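You operate a simulated robot arm through the tools that you are given. There is no shell and no other tool. Be economical: measure what you need, move in short steps, check, and stop when the job is done.

You run a simulated two-armed robot. Do the job below in one go: nothing can be reset, and whatever is moved stays where it is left.

Task
Set out the jam and the yoghurt with the earliest day, then open the jam, holding the jar.
Fine: both on the pantry worktop, the lid beside the jar; shut the fridge first. Set down upright: what you pick out, jam jar.

It is judged by the outcome, as a careful person would: the job done as asked, and still so three seconds after it is handed in. It fails if anything else is knocked over, pushed out of place, dropped, spilled or broken. Lids that push on must go on centred and level and be pressed home; caps that screw on are set level and turned clockwise until they are tight.

Robot
Two 7-joint arms with two-finger parallel grippers on one trunk, on a base that drives. Base frame: it is fixed to the floor where the robot stands at the start and does not move with it; the origin is under the middle of the robot, x ahead of it, y to its left, z up. Readings come in m, rad, newtons and seconds.
The left shoulder is at the start at [0.07, 0.134, 1.151], the right one opposite. With the tool pointing down near the work surface each hand reaches from about 0.1 to 0.52 m from the robot's upright axis, wherever it stands, measured 20 degrees to its own side. Places, roughly: fridge door [0.8, 0.2, 0.6]; pantry worktop [0.9, -0.4, 0.9]. Payload 1.57 kg a hand.
The tool frame of a hand sits at the grasp point between the pads (the TCP): z along the fingers, y along the line on which they close. The tips reach 0.03 m beyond it. Largest opening 0.08 m; finger width 0.017, thickness 0.012; the body of the gripper, 0.04 by 0.082 m, starts 0.08 m behind the TCP.
Orientation is told as [roll, pitch, yaw] about the base's x, y, z axes, in that order, counted from this pose: with the fingers straight down and closing along the base's y, the tool's x points along the base's -x, its y along +y and its z along -z.

Tools
- The arms move only by the tool step_arm. It takes "left_plan", "right_plan" or both (then of equal length, played together; a hand with none holds still); each is a list that holds one entry, the list of rows, each a list of 7 numbers: the shift along the tool's x, y, z in m, then the turn, a rotation vector about the tool's x, y, z in degrees, then the closure in counts, from 0 (fully open) to 255 (shut). In form: [[[dx, dy, dz, wx, wy, wz, grip], ...]]. A call has 1 to 8 rows; each row is the pose to reach, as a shift and turn from the pose commanded when the call began, along the tool's axes at that moment. Rows are played at 5 a second. More than 0.05 m and 0.15 rad between two rows, or a gripper value outside its range, and nothing of the call is played. A pose out of reach is approached as far as the arm can. The call stops where the force on the tool passes 40 N (or 10 N more than at its start, if that is more) or the arm is blocked; 0.2 s more then pass. The fingers move at their own pace (about 0.153 m/s each) and stop on an object; they squeeze with about 36 N. The grip force told is the motor's: it shows also when the fingers shut on nothing. Time passes only in rows, and 0.2 s behind the last, so rows that repeat a pose let the fingers close. The reply holds the time, the measured pose of the TCP, the force on the tool along the base axes, the opening and the grip force, in the units named above and with some noise, with the torque about the TCP (base axes, N m) and any sound that the robot's microphone picked up.
- Cameras (640 x 400 px; columns grow to the right, rows downward): "scene" is now at [0.1317, 0.0169, 1.3669]; the picture's right is [0.20, -0.98, 0.00], its down [-0.68, -0.14, -0.72] and it looks along [0.70, 0.14, -0.70] (base axes); focal length 255 px, centre (320, 200). "left" rides on the left gripper at [0.072, 0.007, -0.122] in its tool frame; the picture's right is [-0.09, 1.00, 0.00], its down [-0.84, -0.08, -0.54] and it looks along [-0.54, -0.05, 0.84] (tool axes); focal length 238 px, centre (320, 200). "right" rides on the right gripper at [0.072, -0.007, -0.122] in its tool frame; the picture's right is [0.09, 1.00, 0.00], its down [-0.84, 0.08, -0.54] and it looks along [-0.54, 0.05, 0.84] (tool axes); focal length 238 px, centre (320, 200). There is no depth. A picture from a camera that has moved, and an enlarged one, comes with that camera's place and axes in the base frame and with its lens.
- grab_frame(camera): a new picture of that camera. The clock stands still meanwhile.
- lift_body(by): slides the trunk up (or, below 0, down) by that many m; the arms and the scene camera ride with it, the base frame stays. It gives what a move gives, with no picture.
- base_move(legs): drives the robot by 1 to 6 legs, each [ahead, left, turn to the left] in m, m and rad, along the robot's own axes; the way and the turn of a leg run together, so that a leg with both is an arc; at most 1.5 m and 3.142 rad a leg. The arms and the cameras ride along, it lands a little off, and it stops where it bumps. It gives what a move gives.
- pan_tilt(pan, tilt): turns the head with the scene camera to pan (to the left, within 1.501 rad either way) and tilt (down, from -0.506 to 1.204), counted from straight ahead of the robot. It gives what a move gives.
- enlarge(camera, box): a new picture of the part [left, top, right, bottom] of that camera's present view, enlarged. The clock stands still meanwhile.
- hand_in(): hands the job in; it is judged then, once.

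Work in short steps. Places have to be worked out from the pictures, the camera data and where the tool is seen: move nearer, look again, correct. Check each grasp and each placing, and mend what went wrong. You have 120 turns and 92 pictures in all, those below and enlarged ones among them. Open the grippers and draw the arms clear of the work before you hand the job in, unless the task says otherwise; then end with one line.

The tools are called after "Request:" as name(argument=value, ...) on one line, values as JSON. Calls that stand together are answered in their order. step_arm: Moves the arms, as the interface text tells. Its arguments: {"type":"object","properties":{"left_plan":{"type":"array","items":{"type":"array","items":{"type":"array","items":{"type":"number"}}}},"right_plan":{"type":"array","items":{"type":"array","items":{"type":"array","items":{"type":"number"}}}}},"required":[]} The other tools are called the same way: lift_body (by) slides the trunk up or down; base_move (legs) drives the base; pan_tilt (pan, tilt) turns the head that bears the scene camera; grab_frame (camera) takes a picture; enlarge (camera, box) takes an enlarged picture of a part of a camera's view; hand_in () hands the job in.

At the start:

```text
time: 0.0
left_tool_pos: [0.4324, 0.2503, 1.165]
left_orientation: [0.0, 0.0, 0.0]
left_contact_force: [0.2, 0.4, -0.7]
left_ft_torque: [-0.01, -0.02, 0.01]
left_grip_width: 0.0801
left_grip_force: 0.1
right_tool_pos: [0.38, -0.0877, 1.186]
right_orientation: [0.003, 0.0, -0.003]
right_contact_force: [0.8, -0.4, -0.4]
right_ft_torque: [-0.04, -0.04, -0.03]
right_grip_width: 0.08
right_grip_force: 0.1
trunk travel left (down, up): [-0.725, 0.215]
robot x, y, heading: [-0.0009, 0.0004, -0.004]
head pan, tilt: [0.201, 0.77]
```

scene: 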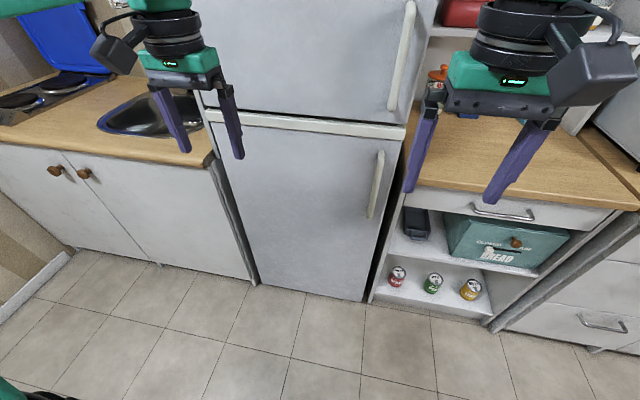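
right: 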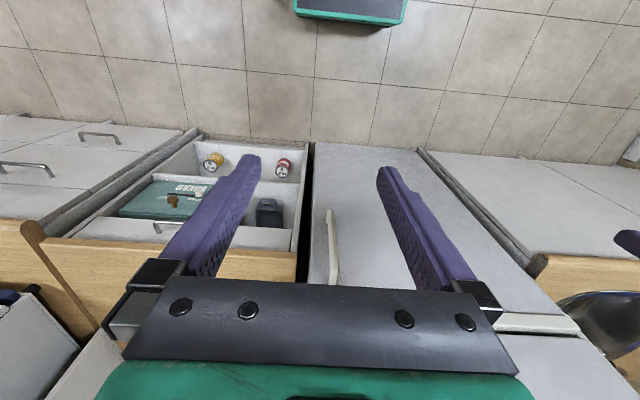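
left: 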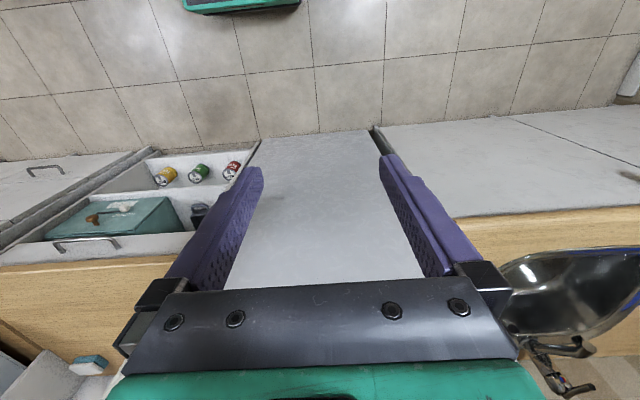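

The fridge has two doors with handles on its right side; I first look around with the head, at the fridge straight on and then the pantry.

Request:
pan_tilt(pan=-0.4, tilt=0.35)

Request:
grab_frame(camera="scene")

```text
time: 1.0
left_tool_pos: [0.4327, 0.2503, 1.1651]
left_orientation: [0.0, 0.0, 0.003]
left_contact_force: [-0.2, 0.5, 0.6]
left_ft_torque: [0.01, 0.02, -0.01]
left_grip_width: 0.0797
left_grip_force: 0.1
right_tool_pos: [0.3793, -0.0887, 1.1867]
right_orientation: [0.0, 0.0, -0.003]
right_contact_force: [0.6, -0.6, 0.3]
right_ft_torque: [0.0, 0.0, 0.0]
right_grip_width: 0.0801
right_grip_force: 0.1
trunk travel left (down, up): [-0.725, 0.215]
robot x, y, heading: [0.001, -0.0011, 0.003]
head pan, tilt: [-0.4, 0.351]
```

```text
88 pictures are left
camera scene: at [0.1371, -0.0356, 1.4041], right [-0.39, -0.92, 0.0], down [-0.32, 0.13, -0.94], along [0.87, -0.36, -0.34], focal length 255 px, centre (320, 200)
```

scene: 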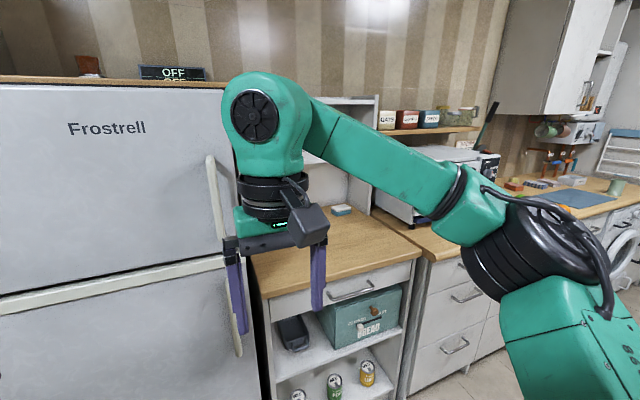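

The right arm hides the pantry. I back the base off a little and look again.

Request:
base_move(legs=[[-0.25, -0.2, 0]])

Request:
pan_tilt(pan=0.1, tilt=0.4)

Request:
grab_frame(camera="scene")

```text
time: 3.1
left_tool_pos: [0.1819, 0.0478, 1.164]
left_orientation: [0.0, 0.0, -0.005]
left_contact_force: [0.7, 1.2, 1.1]
left_ft_torque: [0.02, 0.03, 0.0]
left_grip_width: 0.0804
left_grip_force: 0.1
right_tool_pos: [0.1279, -0.2895, 1.1862]
right_orientation: [-0.001, 0.001, -0.006]
right_contact_force: [-0.2, -0.7, 0.3]
right_ft_torque: [-0.02, 0.02, 0.0]
right_grip_width: 0.0799
right_grip_force: 0.0
trunk travel left (down, up): [-0.725, 0.215]
robot x, y, heading: [-0.2532, -0.1998, -0.004]
head pan, tilt: [-0.4, 0.351]
```

```text
time: 4.1
left_tool_pos: [0.1811, 0.047, 1.1651]
left_orientation: [0.0, 0.0, -0.004]
left_contact_force: [-0.7, 0.4, 0.5]
left_ft_torque: [0.0, -0.05, -0.01]
left_grip_width: 0.0802
left_grip_force: 0.0
right_tool_pos: [0.1282, -0.2911, 1.1864]
right_orientation: [0.003, -0.001, -0.007]
right_contact_force: [-0.7, 0.2, -0.3]
right_ft_torque: [-0.02, -0.03, -0.01]
right_grip_width: 0.0802
right_grip_force: 0.0
trunk travel left (down, up): [-0.725, 0.215]
robot x, y, heading: [-0.2541, -0.2035, -0.004]
head pan, tilt: [0.099, 0.4]
```

```text
87 pictures are left
camera scene: at [-0.1086, -0.1918, 1.3996], right [0.09, -1.0, 0.0], down [-0.39, -0.04, -0.92], along [0.92, 0.09, -0.39], focal length 255 px, centre (320, 200)
```

scene: 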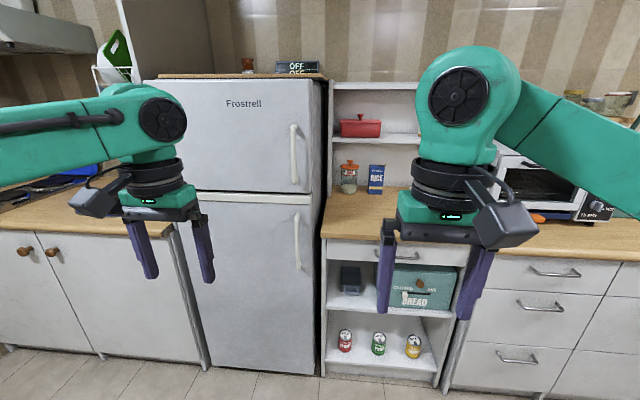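

I zoom in on the pantry worktop and the fridge handles to locate them.

Request:
enlarge(camera="scene", box=[280, 70, 440, 250])

Request:
enlarge(camera="scene", box=[150, 50, 340, 380])

```text
2.22 times, centred on (360, 160) of scene
camera zoom: at [-0.1086, -0.1918, 1.3996], right [0.09, -1.0, 0.0], down [-0.39, -0.04, -0.92], along [0.92, 0.09, -0.39], focal length 566 px, centre (231, 289)
```

zoom: 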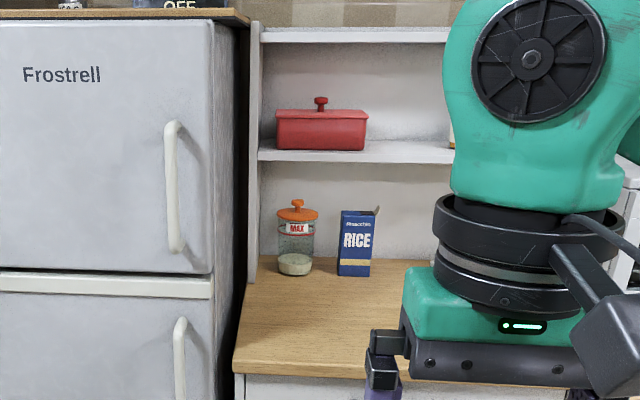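

```text
1.21 times, centred on (245, 215) of scene
camera zoom: at [-0.1086, -0.1918, 1.3996], right [0.09, -1.0, 0.0], down [-0.39, -0.04, -0.92], along [0.92, 0.09, -0.39], focal length 309 px, centre (411, 182)
```

zoom: 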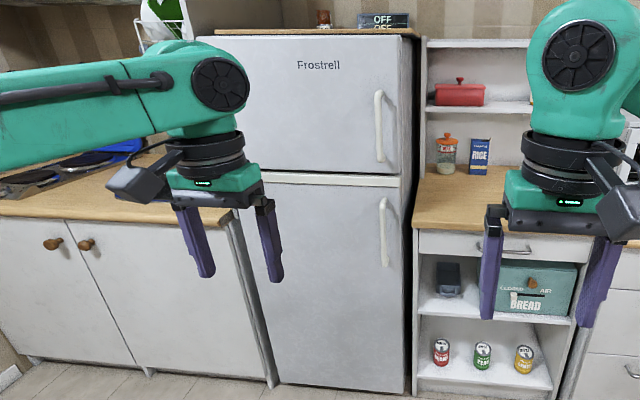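

Jar/rice on the worktop are not the goods, so they're in the lower compartment. I judge the lower handle at about x 0.73, y -0.02, z 0.73–0.98. I turn both hands to point forward (pitch -90°) in two calls, well clear of everything.

Request:
step_arm(left_plan=[[[-0.02, -0.005, 0.02, 0, -8.5, 0, 0], [-0.04, -0.01, 0.04, 0, -17, 0, 0], [-0.06, -0.015, 0.06, 0, -25.5, 0, 0], [-0.08, -0.02, 0.08, 0, -34, 0, 0], [-0.1, -0.025, 0.1, 0, -42.5, 0, 0], [-0.12, -0.03, 0.12, 0, -51, 0, 0], [-0.14, -0.035, 0.14, 0, -59.5, 0, 0], [-0.15, -0.035, 0.16, 0, -68, 0, 0]]], right_plan=[[[-0.02, 0, 0, 0, -8.5, 0, 0], [-0.04, 0, 0, 0, -17, 0, 0], [-0.06, 0, 0, 0, -25.5, 0, 0], [-0.08, 0, 0, 0, -34, 0, 0], [-0.1, 0, 0, 0, -42.5, 0, 0], [-0.12, 0, 0, 0, -51, 0, 0], [-0.14, 0, 0, 0, -59.5, 0, 0], [-0.15, 0, 0, 0, -68, 0, 0]]])

```text
time: 5.9
left_tool_pos: [0.3303, 0.0117, 1.0058]
left_orientation: [-0.002, -1.186, 0.001]
left_contact_force: [0.3, -0.1, -0.7]
left_ft_torque: [0.0, 0.0, -0.01]
left_grip_width: 0.0798
left_grip_force: 0.0
right_tool_pos: [0.2768, -0.2903, 1.1837]
right_orientation: [0.002, -1.191, -0.008]
right_contact_force: [0.5, -0.9, 0.2]
right_ft_torque: [-0.01, -0.01, 0.0]
right_grip_width: 0.08
right_grip_force: 0.1
trunk travel left (down, up): [-0.725, 0.215]
robot x, y, heading: [-0.2545, -0.2005, -0.004]
head pan, tilt: [0.099, 0.4]
```

Both hands respond well. I finish the turn to horizontal and then look with the left and scene cameras.

Request:
step_arm(left_plan=[[[0, 0, 0, 0, -8, 0, 0], [0, 0, 0, 0, -16, 0, 0], [0, 0, 0, 0, -21.5, 0, 0]]], right_plan=[[[0, 0, 0, 0, -8, 0, 0], [0, 0, 0, 0, -16, 0, 0], [0, 0, 0, 0, -21.5, 0, 0]]])

Request:
lift_body(by=-0.15)

Request:
grab_frame(camera="scene")

Request:
grab_frame(camera="left")

```text
time: 6.7
left_tool_pos: [0.3306, 0.0116, 1.0058]
left_orientation: [-0.045, -1.565, 0.043]
left_contact_force: [-0.4, 0.1, -1.4]
left_ft_torque: [-0.03, -0.01, 0.01]
left_grip_width: 0.0797
left_grip_force: 0.0
right_tool_pos: [0.2773, -0.292, 1.1851]
right_orientation: [0.376, -1.564, -0.385]
right_contact_force: [0.0, 0.8, 1.0]
right_ft_torque: [-0.03, 0.03, -0.02]
right_grip_width: 0.0801
right_grip_force: 0.0
trunk travel left (down, up): [-0.725, 0.215]
robot x, y, heading: [-0.2529, -0.1978, -0.006]
head pan, tilt: [0.099, 0.4]
```

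```text
time: 8.4
left_tool_pos: [0.3312, 0.0121, 0.8557]
left_orientation: [0.001, -1.562, -0.002]
left_contact_force: [0.7, 0.5, -0.2]
left_ft_torque: [0.01, -0.04, 0.03]
left_grip_width: 0.08
left_grip_force: 0.0
right_tool_pos: [0.2772, -0.2926, 1.0352]
right_orientation: [0.182, -1.564, -0.189]
right_contact_force: [-0.4, 0.6, -0.1]
right_ft_torque: [0.0, 0.01, -0.01]
right_grip_width: 0.08
right_grip_force: 0.1
trunk travel left (down, up): [-0.575, 0.365]
robot x, y, heading: [-0.2477, -0.2018, -0.007]
head pan, tilt: [0.099, 0.4]
```

```text
84 pictures are left
camera scene: at [-0.1088, -0.1917, 1.2497], right [0.1, -1.0, 0.0], down [-0.39, -0.04, -0.92], along [0.92, 0.09, -0.39], focal length 255 px, centre (320, 200)
```

scene: 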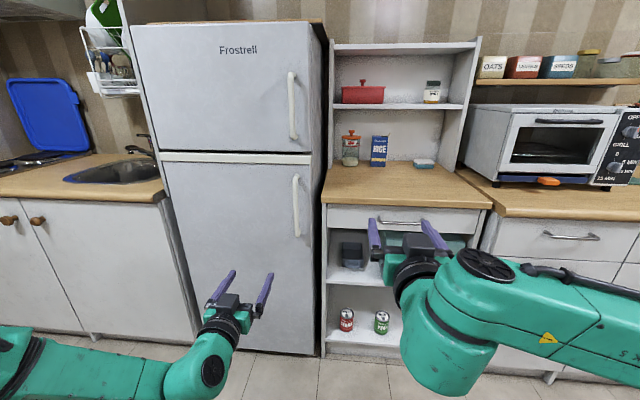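

```text
83 pictures are left
camera left: at [0.2074, 0.0189, 0.7851], right [0.0, 1.0, 0.09], down [-0.54, -0.08, 0.84], along [0.84, -0.05, 0.53], focal length 238 px, centre (320, 200)
```

left: 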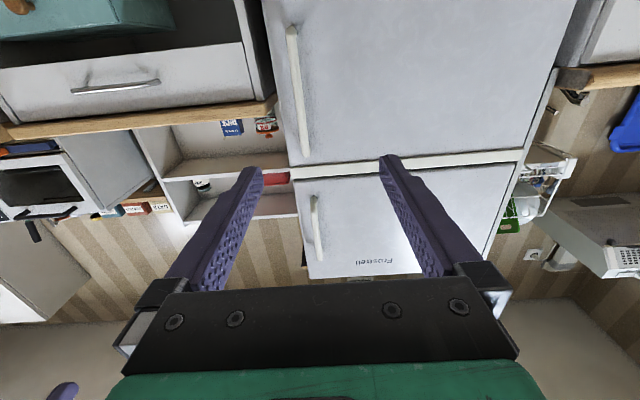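

Both views place the handle bar at about (0.735, -0.029). I drive ahead 0.34 and 0.04 right with the left hand at z 0.856, then check.

Request:
enlarge(camera="scene", box=[320, 60, 480, 190])

Request:
base_move(legs=[[0.34, -0.038, 0.005]])

Request:
grab_frame(camera="left")

Request:
grab_frame(camera="scene")

```text
3.08 times, centred on (400, 125) of scene
camera zoom: at [-0.1088, -0.1917, 1.2497], right [0.1, -1.0, 0.0], down [-0.39, -0.04, -0.92], along [0.92, 0.09, -0.39], focal length 784 px, centre (74, 431)
```

zoom: 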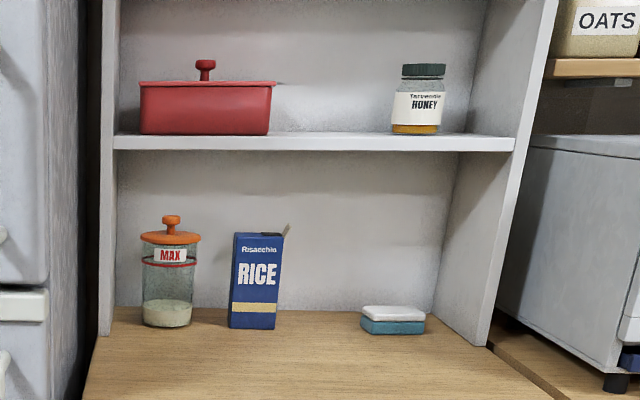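

```text
time: 10.7
left_tool_pos: [0.6697, -0.0228, 0.8554]
left_orientation: [0.007, -1.562, -0.003]
left_contact_force: [-0.4, 0.6, 0.0]
left_ft_torque: [0.01, 0.01, -0.03]
left_grip_width: 0.0797
left_grip_force: 0.1
right_tool_pos: [0.6186, -0.3258, 1.0345]
right_orientation: [0.173, -1.562, -0.172]
right_contact_force: [-0.7, -0.2, 0.0]
right_ft_torque: [-0.03, 0.0, -0.01]
right_grip_width: 0.0802
right_grip_force: 0.1
trunk travel left (down, up): [-0.575, 0.365]
robot x, y, heading: [0.0912, -0.2409, 0.003]
head pan, tilt: [0.099, 0.4]
```

```text
81 pictures are left
camera left: at [0.547, -0.0158, 0.7849], right [0.0, 1.0, 0.09], down [-0.53, -0.08, 0.84], along [0.85, -0.05, 0.53], focal length 238 px, centre (320, 200)
```

left: 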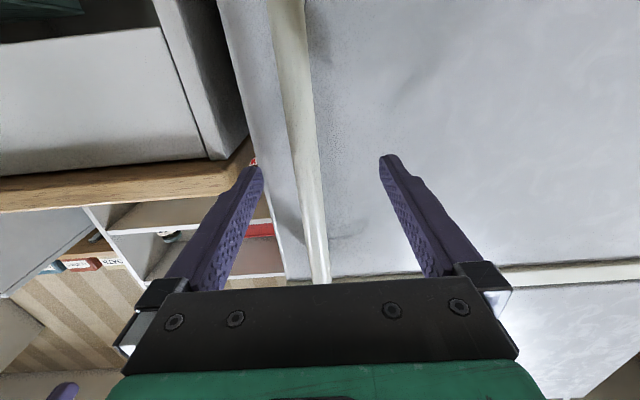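

```text
80 pictures are left
camera scene: at [0.2327, -0.2288, 1.2496], right [0.1, -0.99, 0.0], down [-0.39, -0.04, -0.92], along [0.92, 0.1, -0.39], focal length 255 px, centre (320, 200)
```

scene: 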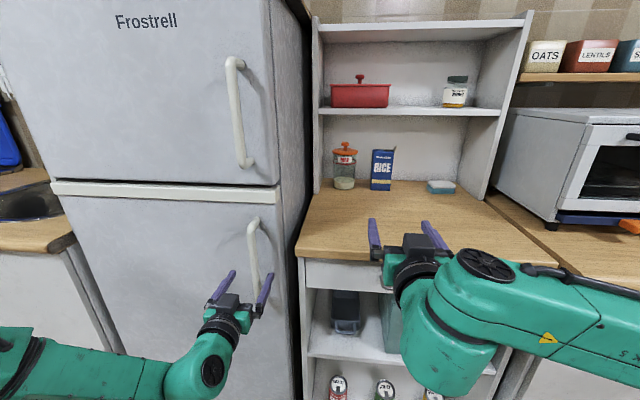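

The handle bar reads at about y -0.038, x 0.735. I advance the left hand 0.055, shifted 0.014 right, and close on the bar.

Request:
step_arm(left_plan=[[[0, -0.014, 0.02, 0, 0, 0, 0], [0, -0.014, 0.04, 0, 0, 0, 0], [0, -0.014, 0.055, 0, 0, 0, 0], [0, -0.014, 0.055, 0, 0, 0, 255], [0, -0.014, 0.055, 0, 0, 0, 255], [0, -0.014, 0.055, 0, 0, 0, 255]]])

Request:
grab_frame(camera="left")

```text
time: 11.5
left_tool_pos: [0.7097, -0.036, 0.8514]
left_orientation: [0.027, -1.549, -0.027]
left_contact_force: [-33.1, 2.5, 1.2]
left_ft_torque: [0.2, -0.31, 0.33]
left_grip_width: 0.0358
left_grip_force: 13.9
right_tool_pos: [0.6104, -0.3237, 1.0391]
right_orientation: [2.085, -1.572, -2.08]
right_contact_force: [0.1, 0.6, 1.0]
right_ft_torque: [-0.02, 0.01, 0.0]
right_grip_width: 0.0801
right_grip_force: 0.0
trunk travel left (down, up): [-0.575, 0.365]
robot x, y, heading: [0.0868, -0.2406, 0.009]
head pan, tilt: [0.099, 0.4]
stopped in row 4 (left hand): the force on the tool passed its limit at 53 N (the readings are from after the stop); the commanded pose is now the measured one
```

```text
79 pictures are left
camera left: at [0.586, -0.0286, 0.7827], right [0.0, 1.0, 0.09], down [-0.52, -0.08, 0.85], along [0.85, -0.05, 0.52], focal length 238 px, centre (320, 200)
```

left: 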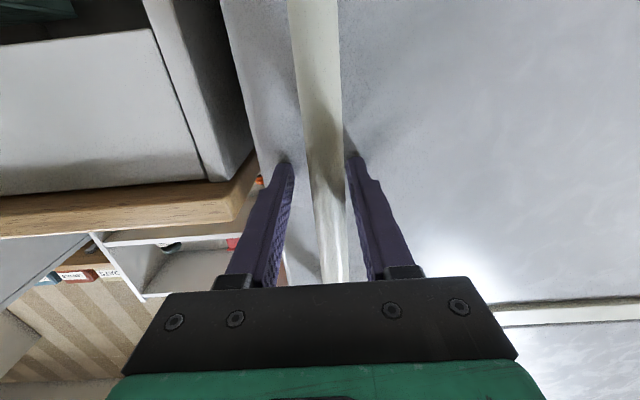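

The tips touched the door face (x≈0.74), and the bar is between the fingers. I back off 8 mm and close.

Request:
step_arm(left_plan=[[[0, 0, -0.008, 0, 0, 0, 120], [0, 0, -0.008, 0, 0, 0, 255], [0, 0, -0.008, 0, 0, 0, 255], [0, 0, -0.008, 0, 0, 0, 255]]])

```text
time: 12.5
left_tool_pos: [0.7094, -0.0293, 0.8507]
left_orientation: [-0.24, -1.549, 0.246]
left_contact_force: [-2.7, 25.0, 9.8]
left_ft_torque: [0.3, 0.66, -0.26]
left_grip_width: 0.0176
left_grip_force: 32.6
right_tool_pos: [0.6167, -0.3193, 1.0362]
right_orientation: [-0.587, -1.564, 0.593]
right_contact_force: [0.1, 0.7, -0.6]
right_ft_torque: [-0.01, 0.03, -0.02]
right_grip_width: 0.0804
right_grip_force: 0.1
trunk travel left (down, up): [-0.575, 0.365]
robot x, y, heading: [0.0838, -0.237, 0.008]
head pan, tilt: [0.099, 0.4]
```

Bar gripped (17.6 mm). I pull the door by driving back along the door's arc (about 18°).

Request:
base_move(legs=[[-0.08, 0.016, 0], [-0.085, 0.034, 0]])

Request:
grab_frame(camera="scene")

```text
time: 14.3
left_tool_pos: [0.549, 0.0173, 0.8477]
left_orientation: [-0.201, -1.545, 0.203]
left_contact_force: [13.3, 24.1, 2.3]
left_ft_torque: [0.32, -0.16, -0.38]
left_grip_width: 0.0178
left_grip_force: 32.4
right_tool_pos: [0.4542, -0.2703, 1.0343]
right_orientation: [-0.377, -1.561, 0.377]
right_contact_force: [-0.6, 0.1, 0.4]
right_ft_torque: [0.01, 0.0, -0.01]
right_grip_width: 0.0803
right_grip_force: 0.0
trunk travel left (down, up): [-0.575, 0.365]
robot x, y, heading: [-0.0765, -0.1871, 0.005]
head pan, tilt: [0.099, 0.4]
```

```text
78 pictures are left
camera scene: at [0.0697, -0.1728, 1.2493], right [0.1, -0.99, 0.01], down [-0.39, -0.04, -0.92], along [0.92, 0.09, -0.39], focal length 255 px, centre (320, 200)
```

scene: 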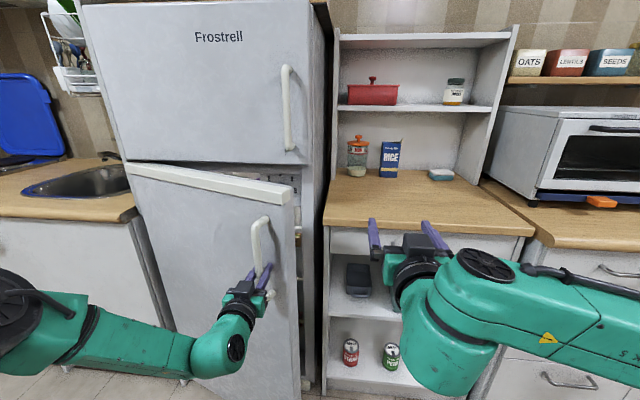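

The door follows as modelled (about 18° open). I keep pulling along the arc to about 45°.

Request:
base_move(legs=[[-0.077, 0.044, 0], [-0.068, 0.056, 0], [-0.058, 0.065, 0]])

Request:
grab_frame(camera="scene")

```text
time: 16.7
left_tool_pos: [0.3496, 0.1798, 0.8469]
left_orientation: [-0.1, -1.541, 0.101]
left_contact_force: [22.5, 14.1, 1.6]
left_ft_torque: [0.33, 0.24, -0.02]
left_grip_width: 0.018
left_grip_force: 32.3
right_tool_pos: [0.2547, -0.1084, 1.0335]
right_orientation: [-0.131, -1.558, 0.13]
right_contact_force: [-0.5, 0.3, -0.4]
right_ft_torque: [0.02, 0.01, -0.02]
right_grip_width: 0.0801
right_grip_force: 0.1
trunk travel left (down, up): [-0.575, 0.365]
robot x, y, heading: [-0.2797, -0.0245, 0.002]
head pan, tilt: [0.099, 0.4]
```

```text
77 pictures are left
camera scene: at [-0.1299, -0.0107, 1.249], right [0.1, -0.99, 0.0], down [-0.39, -0.04, -0.92], along [0.91, 0.09, -0.39], focal length 255 px, centre (320, 200)
```

scene: 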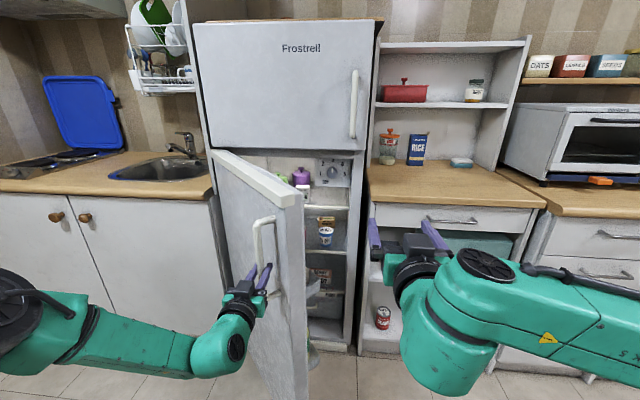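

Works well. I pull on to about 60°, then will release and push the door's inner edge.

Request:
base_move(legs=[[-0.04, 0.058, 0], [-0.034, 0.07, 0]])

Request:
step_arm(left_plan=[[[0, 0, 0, 0, 0, 0, 0], [0, 0, 0, 0, 0, 0, 0], [0, 0, -0.03, 0, 0, 0, 0], [0, 0, -0.06, 0, 0, 0, 0]]])

Request:
grab_frame(camera="scene")

```text
time: 18.4
left_tool_pos: [0.2762, 0.304, 0.8484]
left_orientation: [-0.026, -1.543, 0.022]
left_contact_force: [11.2, 2.4, -2.0]
left_ft_torque: [0.39, 0.46, -0.11]
left_grip_width: 0.0179
left_grip_force: 31.9
right_tool_pos: [0.1812, 0.0171, 1.0341]
right_orientation: [-0.029, -1.561, 0.029]
right_contact_force: [-0.7, 0.1, 0.8]
right_ft_torque: [0.03, 0.01, -0.01]
right_grip_width: 0.08
right_grip_force: 0.0
trunk travel left (down, up): [-0.575, 0.365]
robot x, y, heading: [-0.3532, 0.1028, 0.005]
head pan, tilt: [0.099, 0.4]
```

```text
time: 19.4
left_tool_pos: [0.2126, 0.3041, 0.8505]
left_orientation: [0.031, -1.545, -0.032]
left_contact_force: [0.4, -0.3, 0.1]
left_ft_torque: [-0.04, -0.02, 0.0]
left_grip_width: 0.0799
left_grip_force: 0.0
right_tool_pos: [0.1799, 0.0154, 1.0358]
right_orientation: [0.179, -1.564, -0.177]
right_contact_force: [0.5, 0.2, 0.1]
right_ft_torque: [0.0, 0.03, 0.02]
right_grip_width: 0.0797
right_grip_force: 0.0
trunk travel left (down, up): [-0.575, 0.365]
robot x, y, heading: [-0.3508, 0.101, -0.001]
head pan, tilt: [0.099, 0.4]
```

```text
76 pictures are left
camera scene: at [-0.2071, 0.1128, 1.2497], right [0.1, -0.99, 0.0], down [-0.39, -0.04, -0.92], along [0.92, 0.09, -0.39], focal length 255 px, centre (320, 200)
```

scene: 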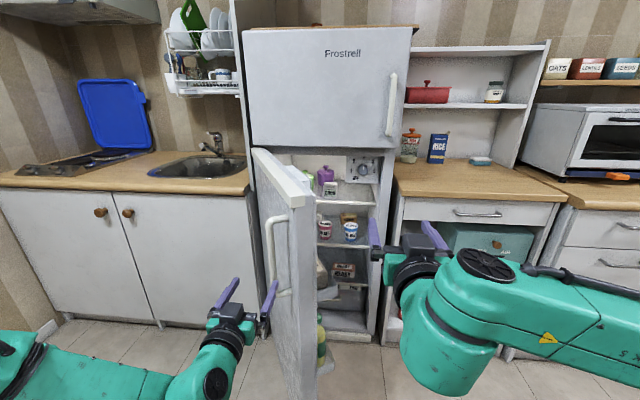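

Released cleanly. I close the left fingers, drive back, right, ahead so the fingers are inside the door's free edge, and check before pushing.

Request:
step_arm(left_plan=[[[0, 0, -0.02, 0, 0, 0, 255], [0, 0, -0.04, 0, 0, 0, 255], [0, 0, -0.04, 0, 0, 0, 255]]])

Request:
base_move(legs=[[-0.06, 0, 0], [0, -0.22, 0], [0.16, 0, 0]])

Request:
grab_frame(camera="scene")

```text
time: 20.2
left_tool_pos: [0.1716, 0.3034, 0.8525]
left_orientation: [0.043, -1.546, -0.043]
left_contact_force: [-0.3, 0.2, -0.4]
left_ft_torque: [0.01, 0.01, 0.0]
left_grip_width: 0.0
left_grip_force: 21.7
right_tool_pos: [0.1794, 0.0142, 1.0357]
right_orientation: [0.205, -1.561, -0.205]
right_contact_force: [-0.3, 0.7, -0.6]
right_ft_torque: [0.01, 0.02, 0.0]
right_grip_width: 0.0798
right_grip_force: 0.1
trunk travel left (down, up): [-0.575, 0.365]
robot x, y, heading: [-0.3492, 0.1018, -0.002]
head pan, tilt: [0.099, 0.4]
```

```text
time: 20.9
left_tool_pos: [0.1724, 0.3043, 0.8528]
left_orientation: [0.012, -1.546, -0.013]
left_contact_force: [-0.2, -0.1, -0.6]
left_ft_torque: [0.02, -0.02, -0.02]
left_grip_width: 0.0
left_grip_force: 21.6
right_tool_pos: [0.1792, 0.0161, 1.0364]
right_orientation: [0.219, -1.564, -0.219]
right_contact_force: [0.1, -0.6, -1.0]
right_ft_torque: [-0.01, -0.01, -0.02]
right_grip_width: 0.0799
right_grip_force: 0.1
trunk travel left (down, up): [-0.575, 0.365]
robot x, y, heading: [-0.3517, 0.1025, 0.005]
head pan, tilt: [0.099, 0.4]
stopped in leg 1: the robot was blocked; the commanded pose is now the measured one
```

```text
75 pictures are left
camera scene: at [-0.2065, 0.1127, 1.2496], right [0.1, -0.99, 0.0], down [-0.39, -0.04, -0.92], along [0.92, 0.09, -0.39], focal length 255 px, centre (320, 200)
```

scene: 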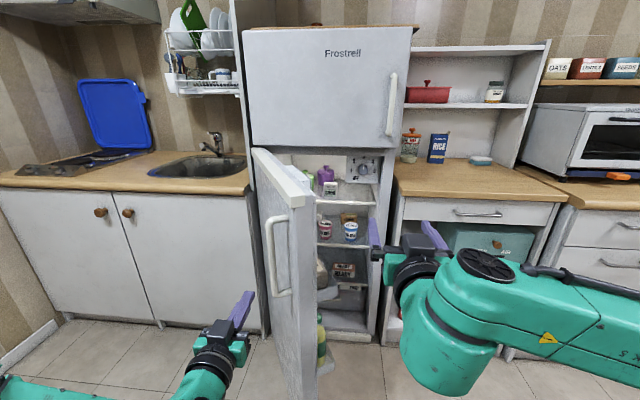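

Something behind blocks backing up, so I pull the hand in 4 cm instead, then drive right 0.21.

Request:
step_arm(left_plan=[[[0, 0, -0.02, 0, 0, 0, 255], [0, 0, -0.04, 0, 0, 0, 255]]])

Request:
base_move(legs=[[0.0, -0.22, 0]])

Request:
grab_frame(camera="scene")

```text
time: 21.5
left_tool_pos: [0.1316, 0.3061, 0.8523]
left_orientation: [0.032, -1.546, -0.036]
left_contact_force: [-0.2, -0.2, -0.1]
left_ft_torque: [0.02, -0.03, -0.01]
left_grip_width: 0.0001
left_grip_force: 21.1
right_tool_pos: [0.1794, 0.0151, 1.0357]
right_orientation: [0.198, -1.563, -0.202]
right_contact_force: [0.0, -0.6, 0.7]
right_ft_torque: [-0.02, 0.02, 0.01]
right_grip_width: 0.08
right_grip_force: 0.1
trunk travel left (down, up): [-0.575, 0.365]
robot x, y, heading: [-0.3476, 0.101, 0.001]
head pan, tilt: [0.099, 0.4]
```

```text
time: 23.2
left_tool_pos: [0.1331, 0.087, 0.8525]
left_orientation: [0.045, -1.547, -0.046]
left_contact_force: [-0.6, -0.6, 0.2]
left_ft_torque: [0.01, -0.05, 0.04]
left_grip_width: 0.0
left_grip_force: 21.1
right_tool_pos: [0.181, -0.2031, 1.0344]
right_orientation: [0.25, -1.564, -0.249]
right_contact_force: [0.7, -0.4, 0.0]
right_ft_torque: [-0.02, 0.0, -0.02]
right_grip_width: 0.0801
right_grip_force: 0.1
trunk travel left (down, up): [-0.575, 0.365]
robot x, y, heading: [-0.3519, -0.1132, 0.006]
head pan, tilt: [0.099, 0.4]
```

```text
74 pictures are left
camera scene: at [-0.2058, -0.1061, 1.2496], right [0.1, -0.99, 0.0], down [-0.39, -0.04, -0.92], along [0.92, 0.09, -0.39], focal length 255 px, centre (320, 200)
```

scene: 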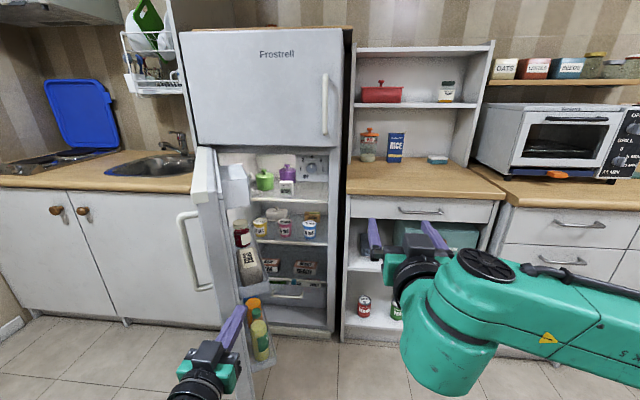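

Now I can see inside the fridge; a dark red jar stands in the door's bin. I zoom in.

Request:
enlarge(camera="scene", box=[190, 140, 340, 280])

Request:
enlarge(camera="scene", box=[190, 250, 340, 390])

```text
2.86 times, centred on (265, 210) of scene
camera zoom: at [-0.2058, -0.1061, 1.2496], right [0.1, -0.99, 0.0], down [-0.39, -0.04, -0.92], along [0.92, 0.09, -0.39], focal length 728 px, centre (477, 171)
```

zoom: 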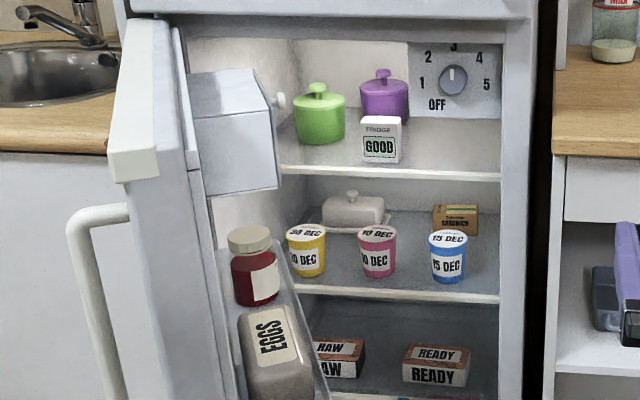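

```text
2.86 times, centred on (265, 320) of scene
camera zoom: at [-0.2058, -0.1061, 1.2496], right [0.1, -0.99, 0.0], down [-0.39, -0.04, -0.92], along [0.92, 0.09, -0.39], focal length 728 px, centre (477, -143)
```

zoom: 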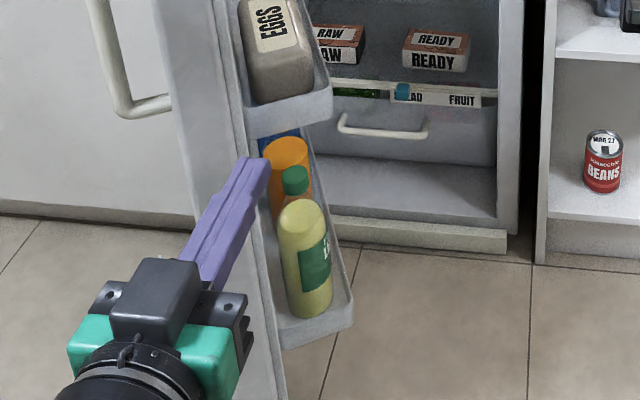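

The red jar in the upper door bin is probably the jam; yoghurts read 30, 10(?), 15 DEC. I place the closed left fingers just inside the door's free edge at z 0.90, then push left gently with the base.

Request:
step_arm(left_plan=[[[-0.02, 0, 0.03, 0, 0, 0, 255], [-0.04, 0, 0.06, 0, 0, 0, 255], [-0.05, 0, 0.09, 0, 0, 0, 255], [-0.05, 0, 0.115, 0, 0, 0, 255]]])

Request:
grab_frame(camera="scene")

Request:
grab_frame(camera="left")

```text
time: 24.2
left_tool_pos: [0.2488, 0.0867, 0.8991]
left_orientation: [0.01, -1.546, -0.012]
left_contact_force: [1.0, -0.2, -0.8]
left_ft_torque: [0.0, 0.01, 0.01]
left_grip_width: 0.0
left_grip_force: 21.9
right_tool_pos: [0.1822, -0.2027, 1.0347]
right_orientation: [0.219, -1.562, -0.216]
right_contact_force: [-0.1, 0.2, -0.1]
right_ft_torque: [0.01, -0.01, -0.02]
right_grip_width: 0.08
right_grip_force: 0.1
trunk travel left (down, up): [-0.575, 0.365]
robot x, y, heading: [-0.3506, -0.116, -0.001]
head pan, tilt: [0.099, 0.4]
```

```text
71 pictures are left
camera scene: at [-0.205, -0.1059, 1.2495], right [0.1, -0.99, 0.0], down [-0.39, -0.04, -0.92], along [0.92, 0.09, -0.39], focal length 255 px, centre (320, 200)
```

scene: 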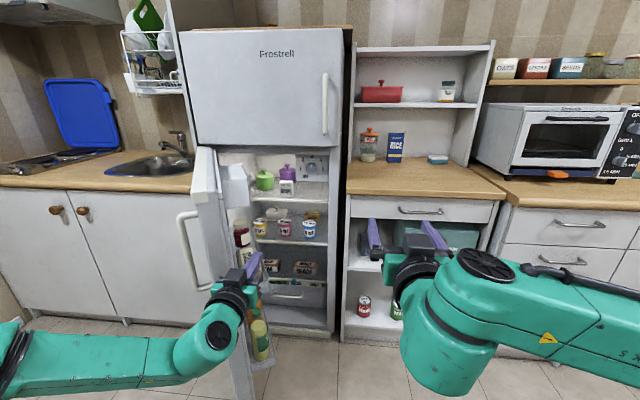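

```text
70 pictures are left
camera left: at [0.1251, 0.0941, 0.8311], right [0.0, 1.0, 0.09], down [-0.52, -0.08, 0.85], along [0.85, -0.05, 0.52], focal length 238 px, centre (320, 200)
```

left: 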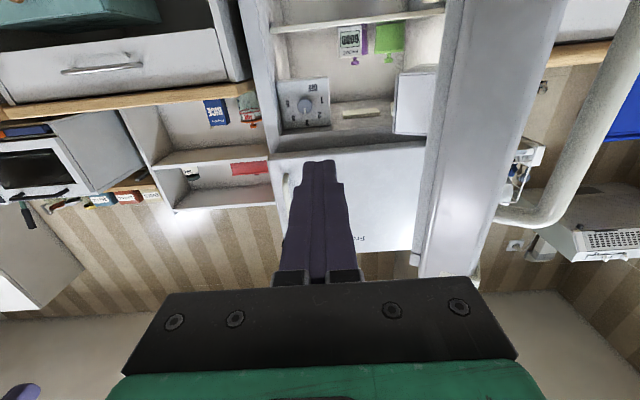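

The fingers are clear inside the edge with nothing at their height between. I push left by 0.22.

Request:
base_move(legs=[[0.0, 0.22, 0]])

Request:
grab_frame(camera="scene")

```text
time: 25.5
left_tool_pos: [0.2427, 0.2155, 0.9011]
left_orientation: [0.0, -1.544, -0.032]
left_contact_force: [-7.3, -2.3, -0.8]
left_ft_torque: [0.01, -0.02, -0.05]
left_grip_width: 0.0
left_grip_force: 21.1
right_tool_pos: [0.18, -0.0629, 1.0358]
right_orientation: [-0.029, -1.565, 0.028]
right_contact_force: [0.2, 0.4, 0.2]
right_ft_torque: [-0.04, 0.02, -0.04]
right_grip_width: 0.0801
right_grip_force: 0.0
trunk travel left (down, up): [-0.575, 0.365]
robot x, y, heading: [-0.352, 0.0205, -0.001]
head pan, tilt: [0.099, 0.4]
stopped in leg 1: the force on the tool passed its limit at 52 N (the readings are from after the stop); the commanded pose is now the measured one
```

```text
69 pictures are left
camera scene: at [-0.208, 0.035, 1.2498], right [0.1, -0.99, 0.0], down [-0.39, -0.04, -0.92], along [0.92, 0.09, -0.39], focal length 255 px, centre (320, 200)
```

scene: 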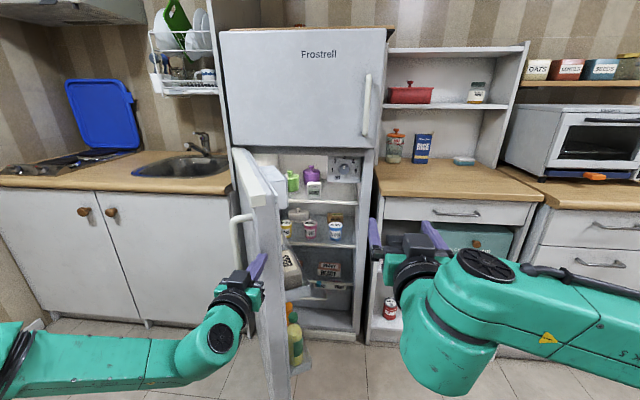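

The door met the fingers with a jolt but no harm is visible. Already in contact, I push with slow arm motion.

Request:
step_arm(left_plan=[[[0, 0.02, 0, 0, 0, 0, 255], [0, 0.045, 0, 0, 0, 0, 255], [0, 0.07, -0.005, 0, 0, 0, 255], [0, 0.1, -0.01, 0, 0, 0, 255], [0, 0.13, -0.015, 0, 0, 0, 255], [0, 0.16, -0.02, 0, 0, 0, 255], [0, 0.19, -0.025, 0, 0, 0, 255], [0, 0.22, -0.03, 0, 0, 0, 255]]])

Request:
grab_frame(camera="scene")

```text
time: 26.0
left_tool_pos: [0.2382, 0.2285, 0.8998]
left_orientation: [0.157, -1.54, -0.22]
left_contact_force: [-21.7, -11.9, 5.6]
left_ft_torque: [0.07, -0.3, -0.17]
left_grip_width: 0.0
left_grip_force: 21.3
right_tool_pos: [0.1761, -0.0649, 1.0369]
right_orientation: [0.406, -1.567, -0.412]
right_contact_force: [0.6, 1.1, -0.6]
right_ft_torque: [0.01, 0.01, -0.05]
right_grip_width: 0.0803
right_grip_force: 0.1
trunk travel left (down, up): [-0.575, 0.365]
robot x, y, heading: [-0.3482, 0.0271, 0.003]
head pan, tilt: [0.099, 0.4]
stopped in row 2 (left hand): the force on the tool passed its limit at 47 N (the readings are from after the stop); the commanded pose is now the measured one
```

```text
68 pictures are left
camera scene: at [-0.2115, 0.0331, 1.2505], right [0.1, -0.99, 0.0], down [-0.38, -0.04, -0.92], along [0.92, 0.09, -0.39], focal length 255 px, centre (320, 200)
```

scene: 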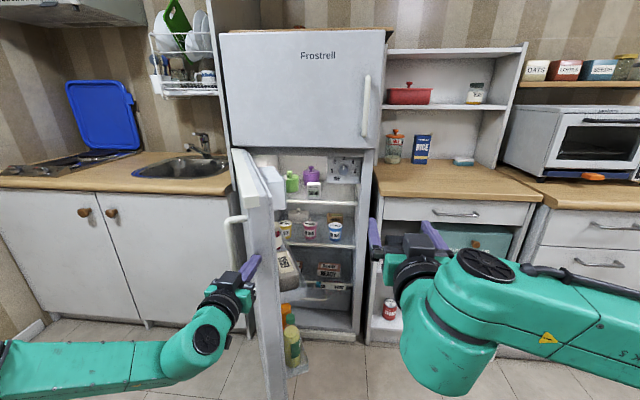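

The force shows the fingertip pressing on the door's end face, not its inner face. I move right 9 cm, 6 cm deeper and slightly up (above the egg box), then push left.

Request:
step_arm(left_plan=[[[0, -0.04, 0, 0, 0, 0, 255], [0, -0.08, 0, 0, 0, 0, 255], [-0.02, -0.12, 0.0, 0, 0, 0, 255], [-0.025, -0.12, 0.04, 0, 0, 0, 255], [-0.025, -0.12, 0.075, 0, 0, 0, 255]]])

Request:
grab_frame(camera="left")

Request:
enlarge(camera="scene", box=[200, 140, 350, 280])

```text
time: 27.2
left_tool_pos: [0.2948, 0.1264, 0.9298]
left_orientation: [0.066, -1.529, -0.118]
left_contact_force: [0.1, -0.3, -0.9]
left_ft_torque: [0.0, -0.01, 0.01]
left_grip_width: 0.0
left_grip_force: 21.6
left hand out of reach, approached as far as the arm can: row 4, 5
right_tool_pos: [0.1792, -0.0663, 1.0354]
right_orientation: [0.176, -1.563, -0.18]
right_contact_force: [-0.1, -0.3, -1.4]
right_ft_torque: [0.01, 0.03, 0.04]
right_grip_width: 0.0799
right_grip_force: 0.2
trunk travel left (down, up): [-0.575, 0.365]
robot x, y, heading: [-0.3465, 0.0223, -0.0]
head pan, tilt: [0.099, 0.4]
```

```text
67 pictures are left
camera left: at [0.1708, 0.1386, 0.863], right [0.05, 0.99, 0.09], down [-0.51, -0.05, 0.86], along [0.86, -0.1, 0.51], focal length 238 px, centre (320, 200)
```

left: 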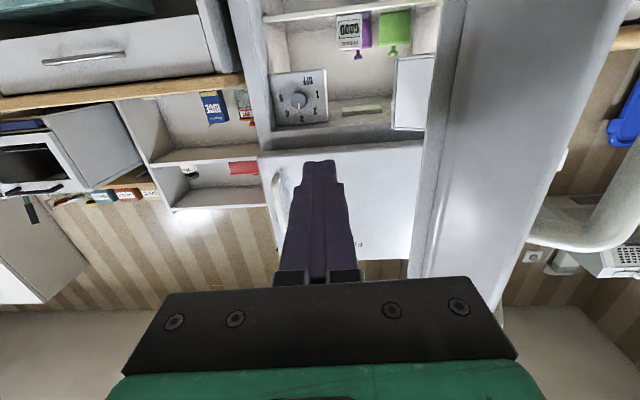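

```text
2.86 times, centred on (275, 210) of scene
camera zoom: at [-0.2065, 0.033, 1.2496], right [0.1, -0.99, 0.0], down [-0.39, -0.04, -0.92], along [0.92, 0.09, -0.39], focal length 728 px, centre (449, 171)
```

zoom: 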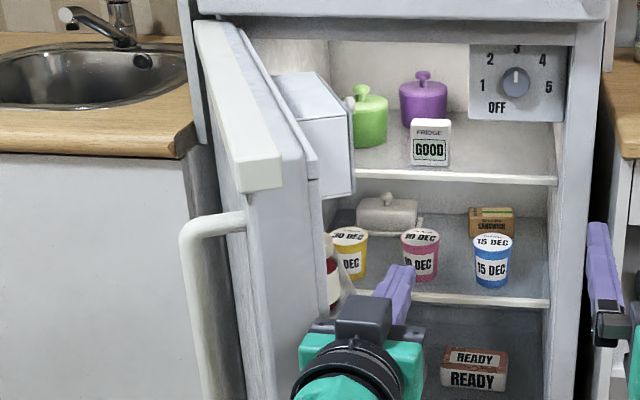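

The fingers are now well inside the inner corner. I drive ahead slightly with the arm drawn in the same, then push left in short base legs.

Request:
base_move(legs=[[0.02, 0.04, 0], [0.0, 0.05, 0], [0.0, 0.06, 0], [0.0, 0.06, 0]])

Request:
grab_frame(camera="scene")

```text
time: 29.8
left_tool_pos: [0.3147, 0.3388, 0.9291]
left_orientation: [0.06, -1.531, -0.109]
left_contact_force: [-0.3, -0.4, 0.1]
left_ft_torque: [-0.02, 0.01, -0.01]
left_grip_width: 0.0002
left_grip_force: 21.8
right_tool_pos: [0.1986, 0.1471, 1.0352]
right_orientation: [0.126, -1.563, -0.128]
right_contact_force: [0.0, -0.7, 0.4]
right_ft_torque: [-0.01, -0.01, -0.01]
right_grip_width: 0.0802
right_grip_force: 0.0
trunk travel left (down, up): [-0.575, 0.365]
robot x, y, heading: [-0.3314, 0.2355, 0.004]
head pan, tilt: [0.099, 0.4]
```

```text
65 pictures are left
camera scene: at [-0.1871, 0.2454, 1.2497], right [0.1, -0.99, 0.0], down [-0.39, -0.04, -0.92], along [0.92, 0.09, -0.39], focal length 255 px, centre (320, 200)
```

scene: 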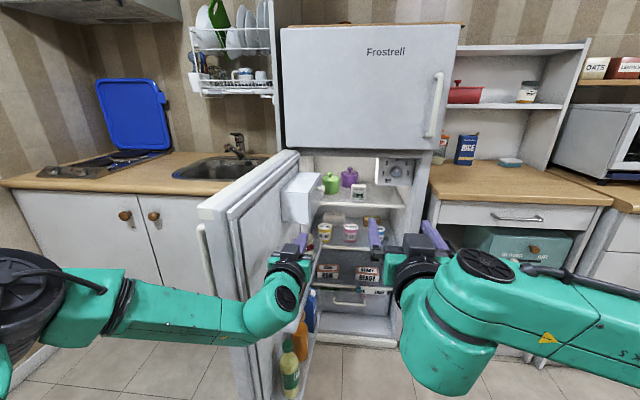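

Door is moving nicely (no force, no upsets). I draw the hand back 6 cm to stay at the edge and keep pushing left.

Request:
step_arm(left_plan=[[[0, -0.01, -0.03, 0, 0, 0, 255], [0, -0.01, -0.07, 0, 0, 0, 255]]])

Request:
base_move(legs=[[0.0, 0.06, 0], [0.0, 0.06, 0], [0, 0.06, 0], [0, 0.06, 0]])

Request:
grab_frame(camera="scene")

```text
time: 30.4
left_tool_pos: [0.2416, 0.333, 0.931]
left_orientation: [0.055, -1.532, -0.105]
left_contact_force: [-0.2, -0.6, 1.4]
left_ft_torque: [0.0, -0.01, 0.0]
left_grip_width: 0.0
left_grip_force: 20.9
right_tool_pos: [0.2, 0.1498, 1.0347]
right_orientation: [0.055, -1.562, -0.054]
right_contact_force: [-0.9, 0.2, 0.1]
right_ft_torque: [0.02, 0.0, -0.02]
right_grip_width: 0.0799
right_grip_force: 0.1
trunk travel left (down, up): [-0.575, 0.365]
robot x, y, heading: [-0.3322, 0.2371, 0.003]
head pan, tilt: [0.099, 0.4]
```

```text
time: 33.1
left_tool_pos: [0.242, 0.5747, 0.9307]
left_orientation: [0.049, -1.531, -0.096]
left_contact_force: [-0.7, 0.2, 0.6]
left_ft_torque: [0.02, -0.01, -0.04]
left_grip_width: 0.0
left_grip_force: 21.3
right_tool_pos: [0.1987, 0.3889, 1.0353]
right_orientation: [0.075, -1.564, -0.073]
right_contact_force: [0.8, 0.0, 0.2]
right_ft_torque: [0.02, -0.02, 0.0]
right_grip_width: 0.0799
right_grip_force: 0.1
trunk travel left (down, up): [-0.575, 0.365]
robot x, y, heading: [-0.3326, 0.4722, 0.004]
head pan, tilt: [0.099, 0.4]
```

```text
64 pictures are left
camera scene: at [-0.188, 0.4861, 1.2496], right [0.1, -0.99, 0.0], down [-0.39, -0.04, -0.92], along [0.92, 0.1, -0.39], focal length 255 px, centre (320, 200)
```

scene: 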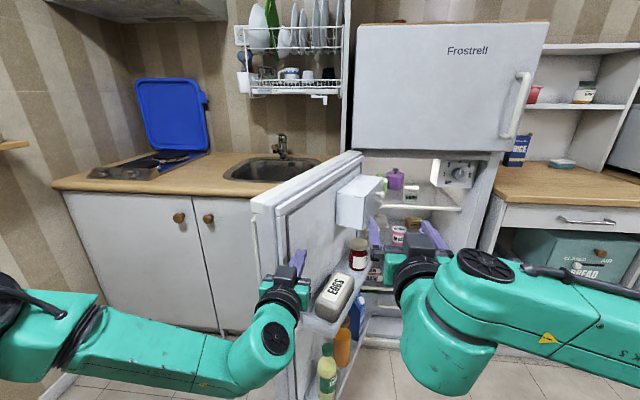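

The door is beyond 90°. I zoom to identify the jar and see its surroundings.

Request:
enlarge(camera="scene", box=[290, 160, 450, 300])

```text
2.86 times, centred on (370, 230) of scene
camera zoom: at [-0.188, 0.4861, 1.2496], right [0.1, -0.99, 0.0], down [-0.39, -0.04, -0.92], along [0.92, 0.1, -0.39], focal length 728 px, centre (177, 114)
```

zoom: 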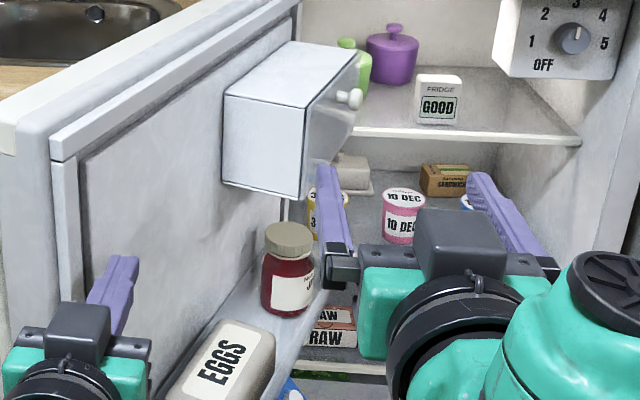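

Pink is 10 DEC, clearly the earliest. Now I need triangulated positions: I drive right 0.3 and look again.

Request:
base_move(legs=[[0.0, -0.3, 0]])

Request:
enlarge(camera="scene", box=[220, 130, 420, 310])

```text
time: 35.1
left_tool_pos: [0.2436, 0.2813, 0.9305]
left_orientation: [0.082, -1.531, -0.126]
left_contact_force: [0.1, -0.6, -0.2]
left_ft_torque: [0.01, 0.01, 0.02]
left_grip_width: 0.0
left_grip_force: 20.9
right_tool_pos: [0.2013, 0.0943, 1.0358]
right_orientation: [0.239, -1.562, -0.234]
right_contact_force: [-0.1, -0.1, -0.6]
right_ft_torque: [0.03, 0.02, 0.02]
right_grip_width: 0.0799
right_grip_force: 0.0
trunk travel left (down, up): [-0.575, 0.365]
robot x, y, heading: [-0.3315, 0.1808, 0.004]
head pan, tilt: [0.099, 0.4]
```

```text
2.22 times, centred on (320, 220) of scene
camera zoom: at [-0.1862, 0.191, 1.2496], right [0.11, -0.99, 0.0], down [-0.39, -0.04, -0.92], along [0.92, 0.1, -0.39], focal length 566 px, centre (320, 156)
```

zoom: 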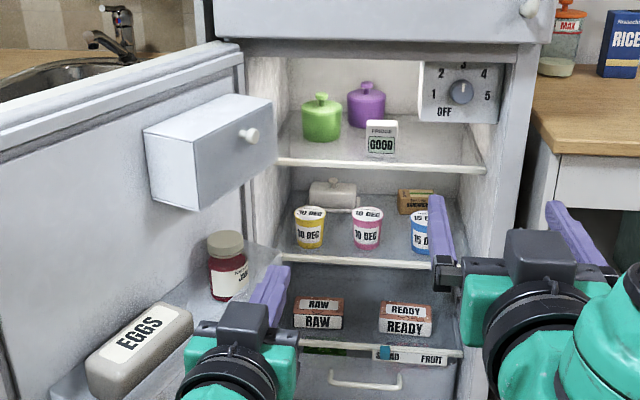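

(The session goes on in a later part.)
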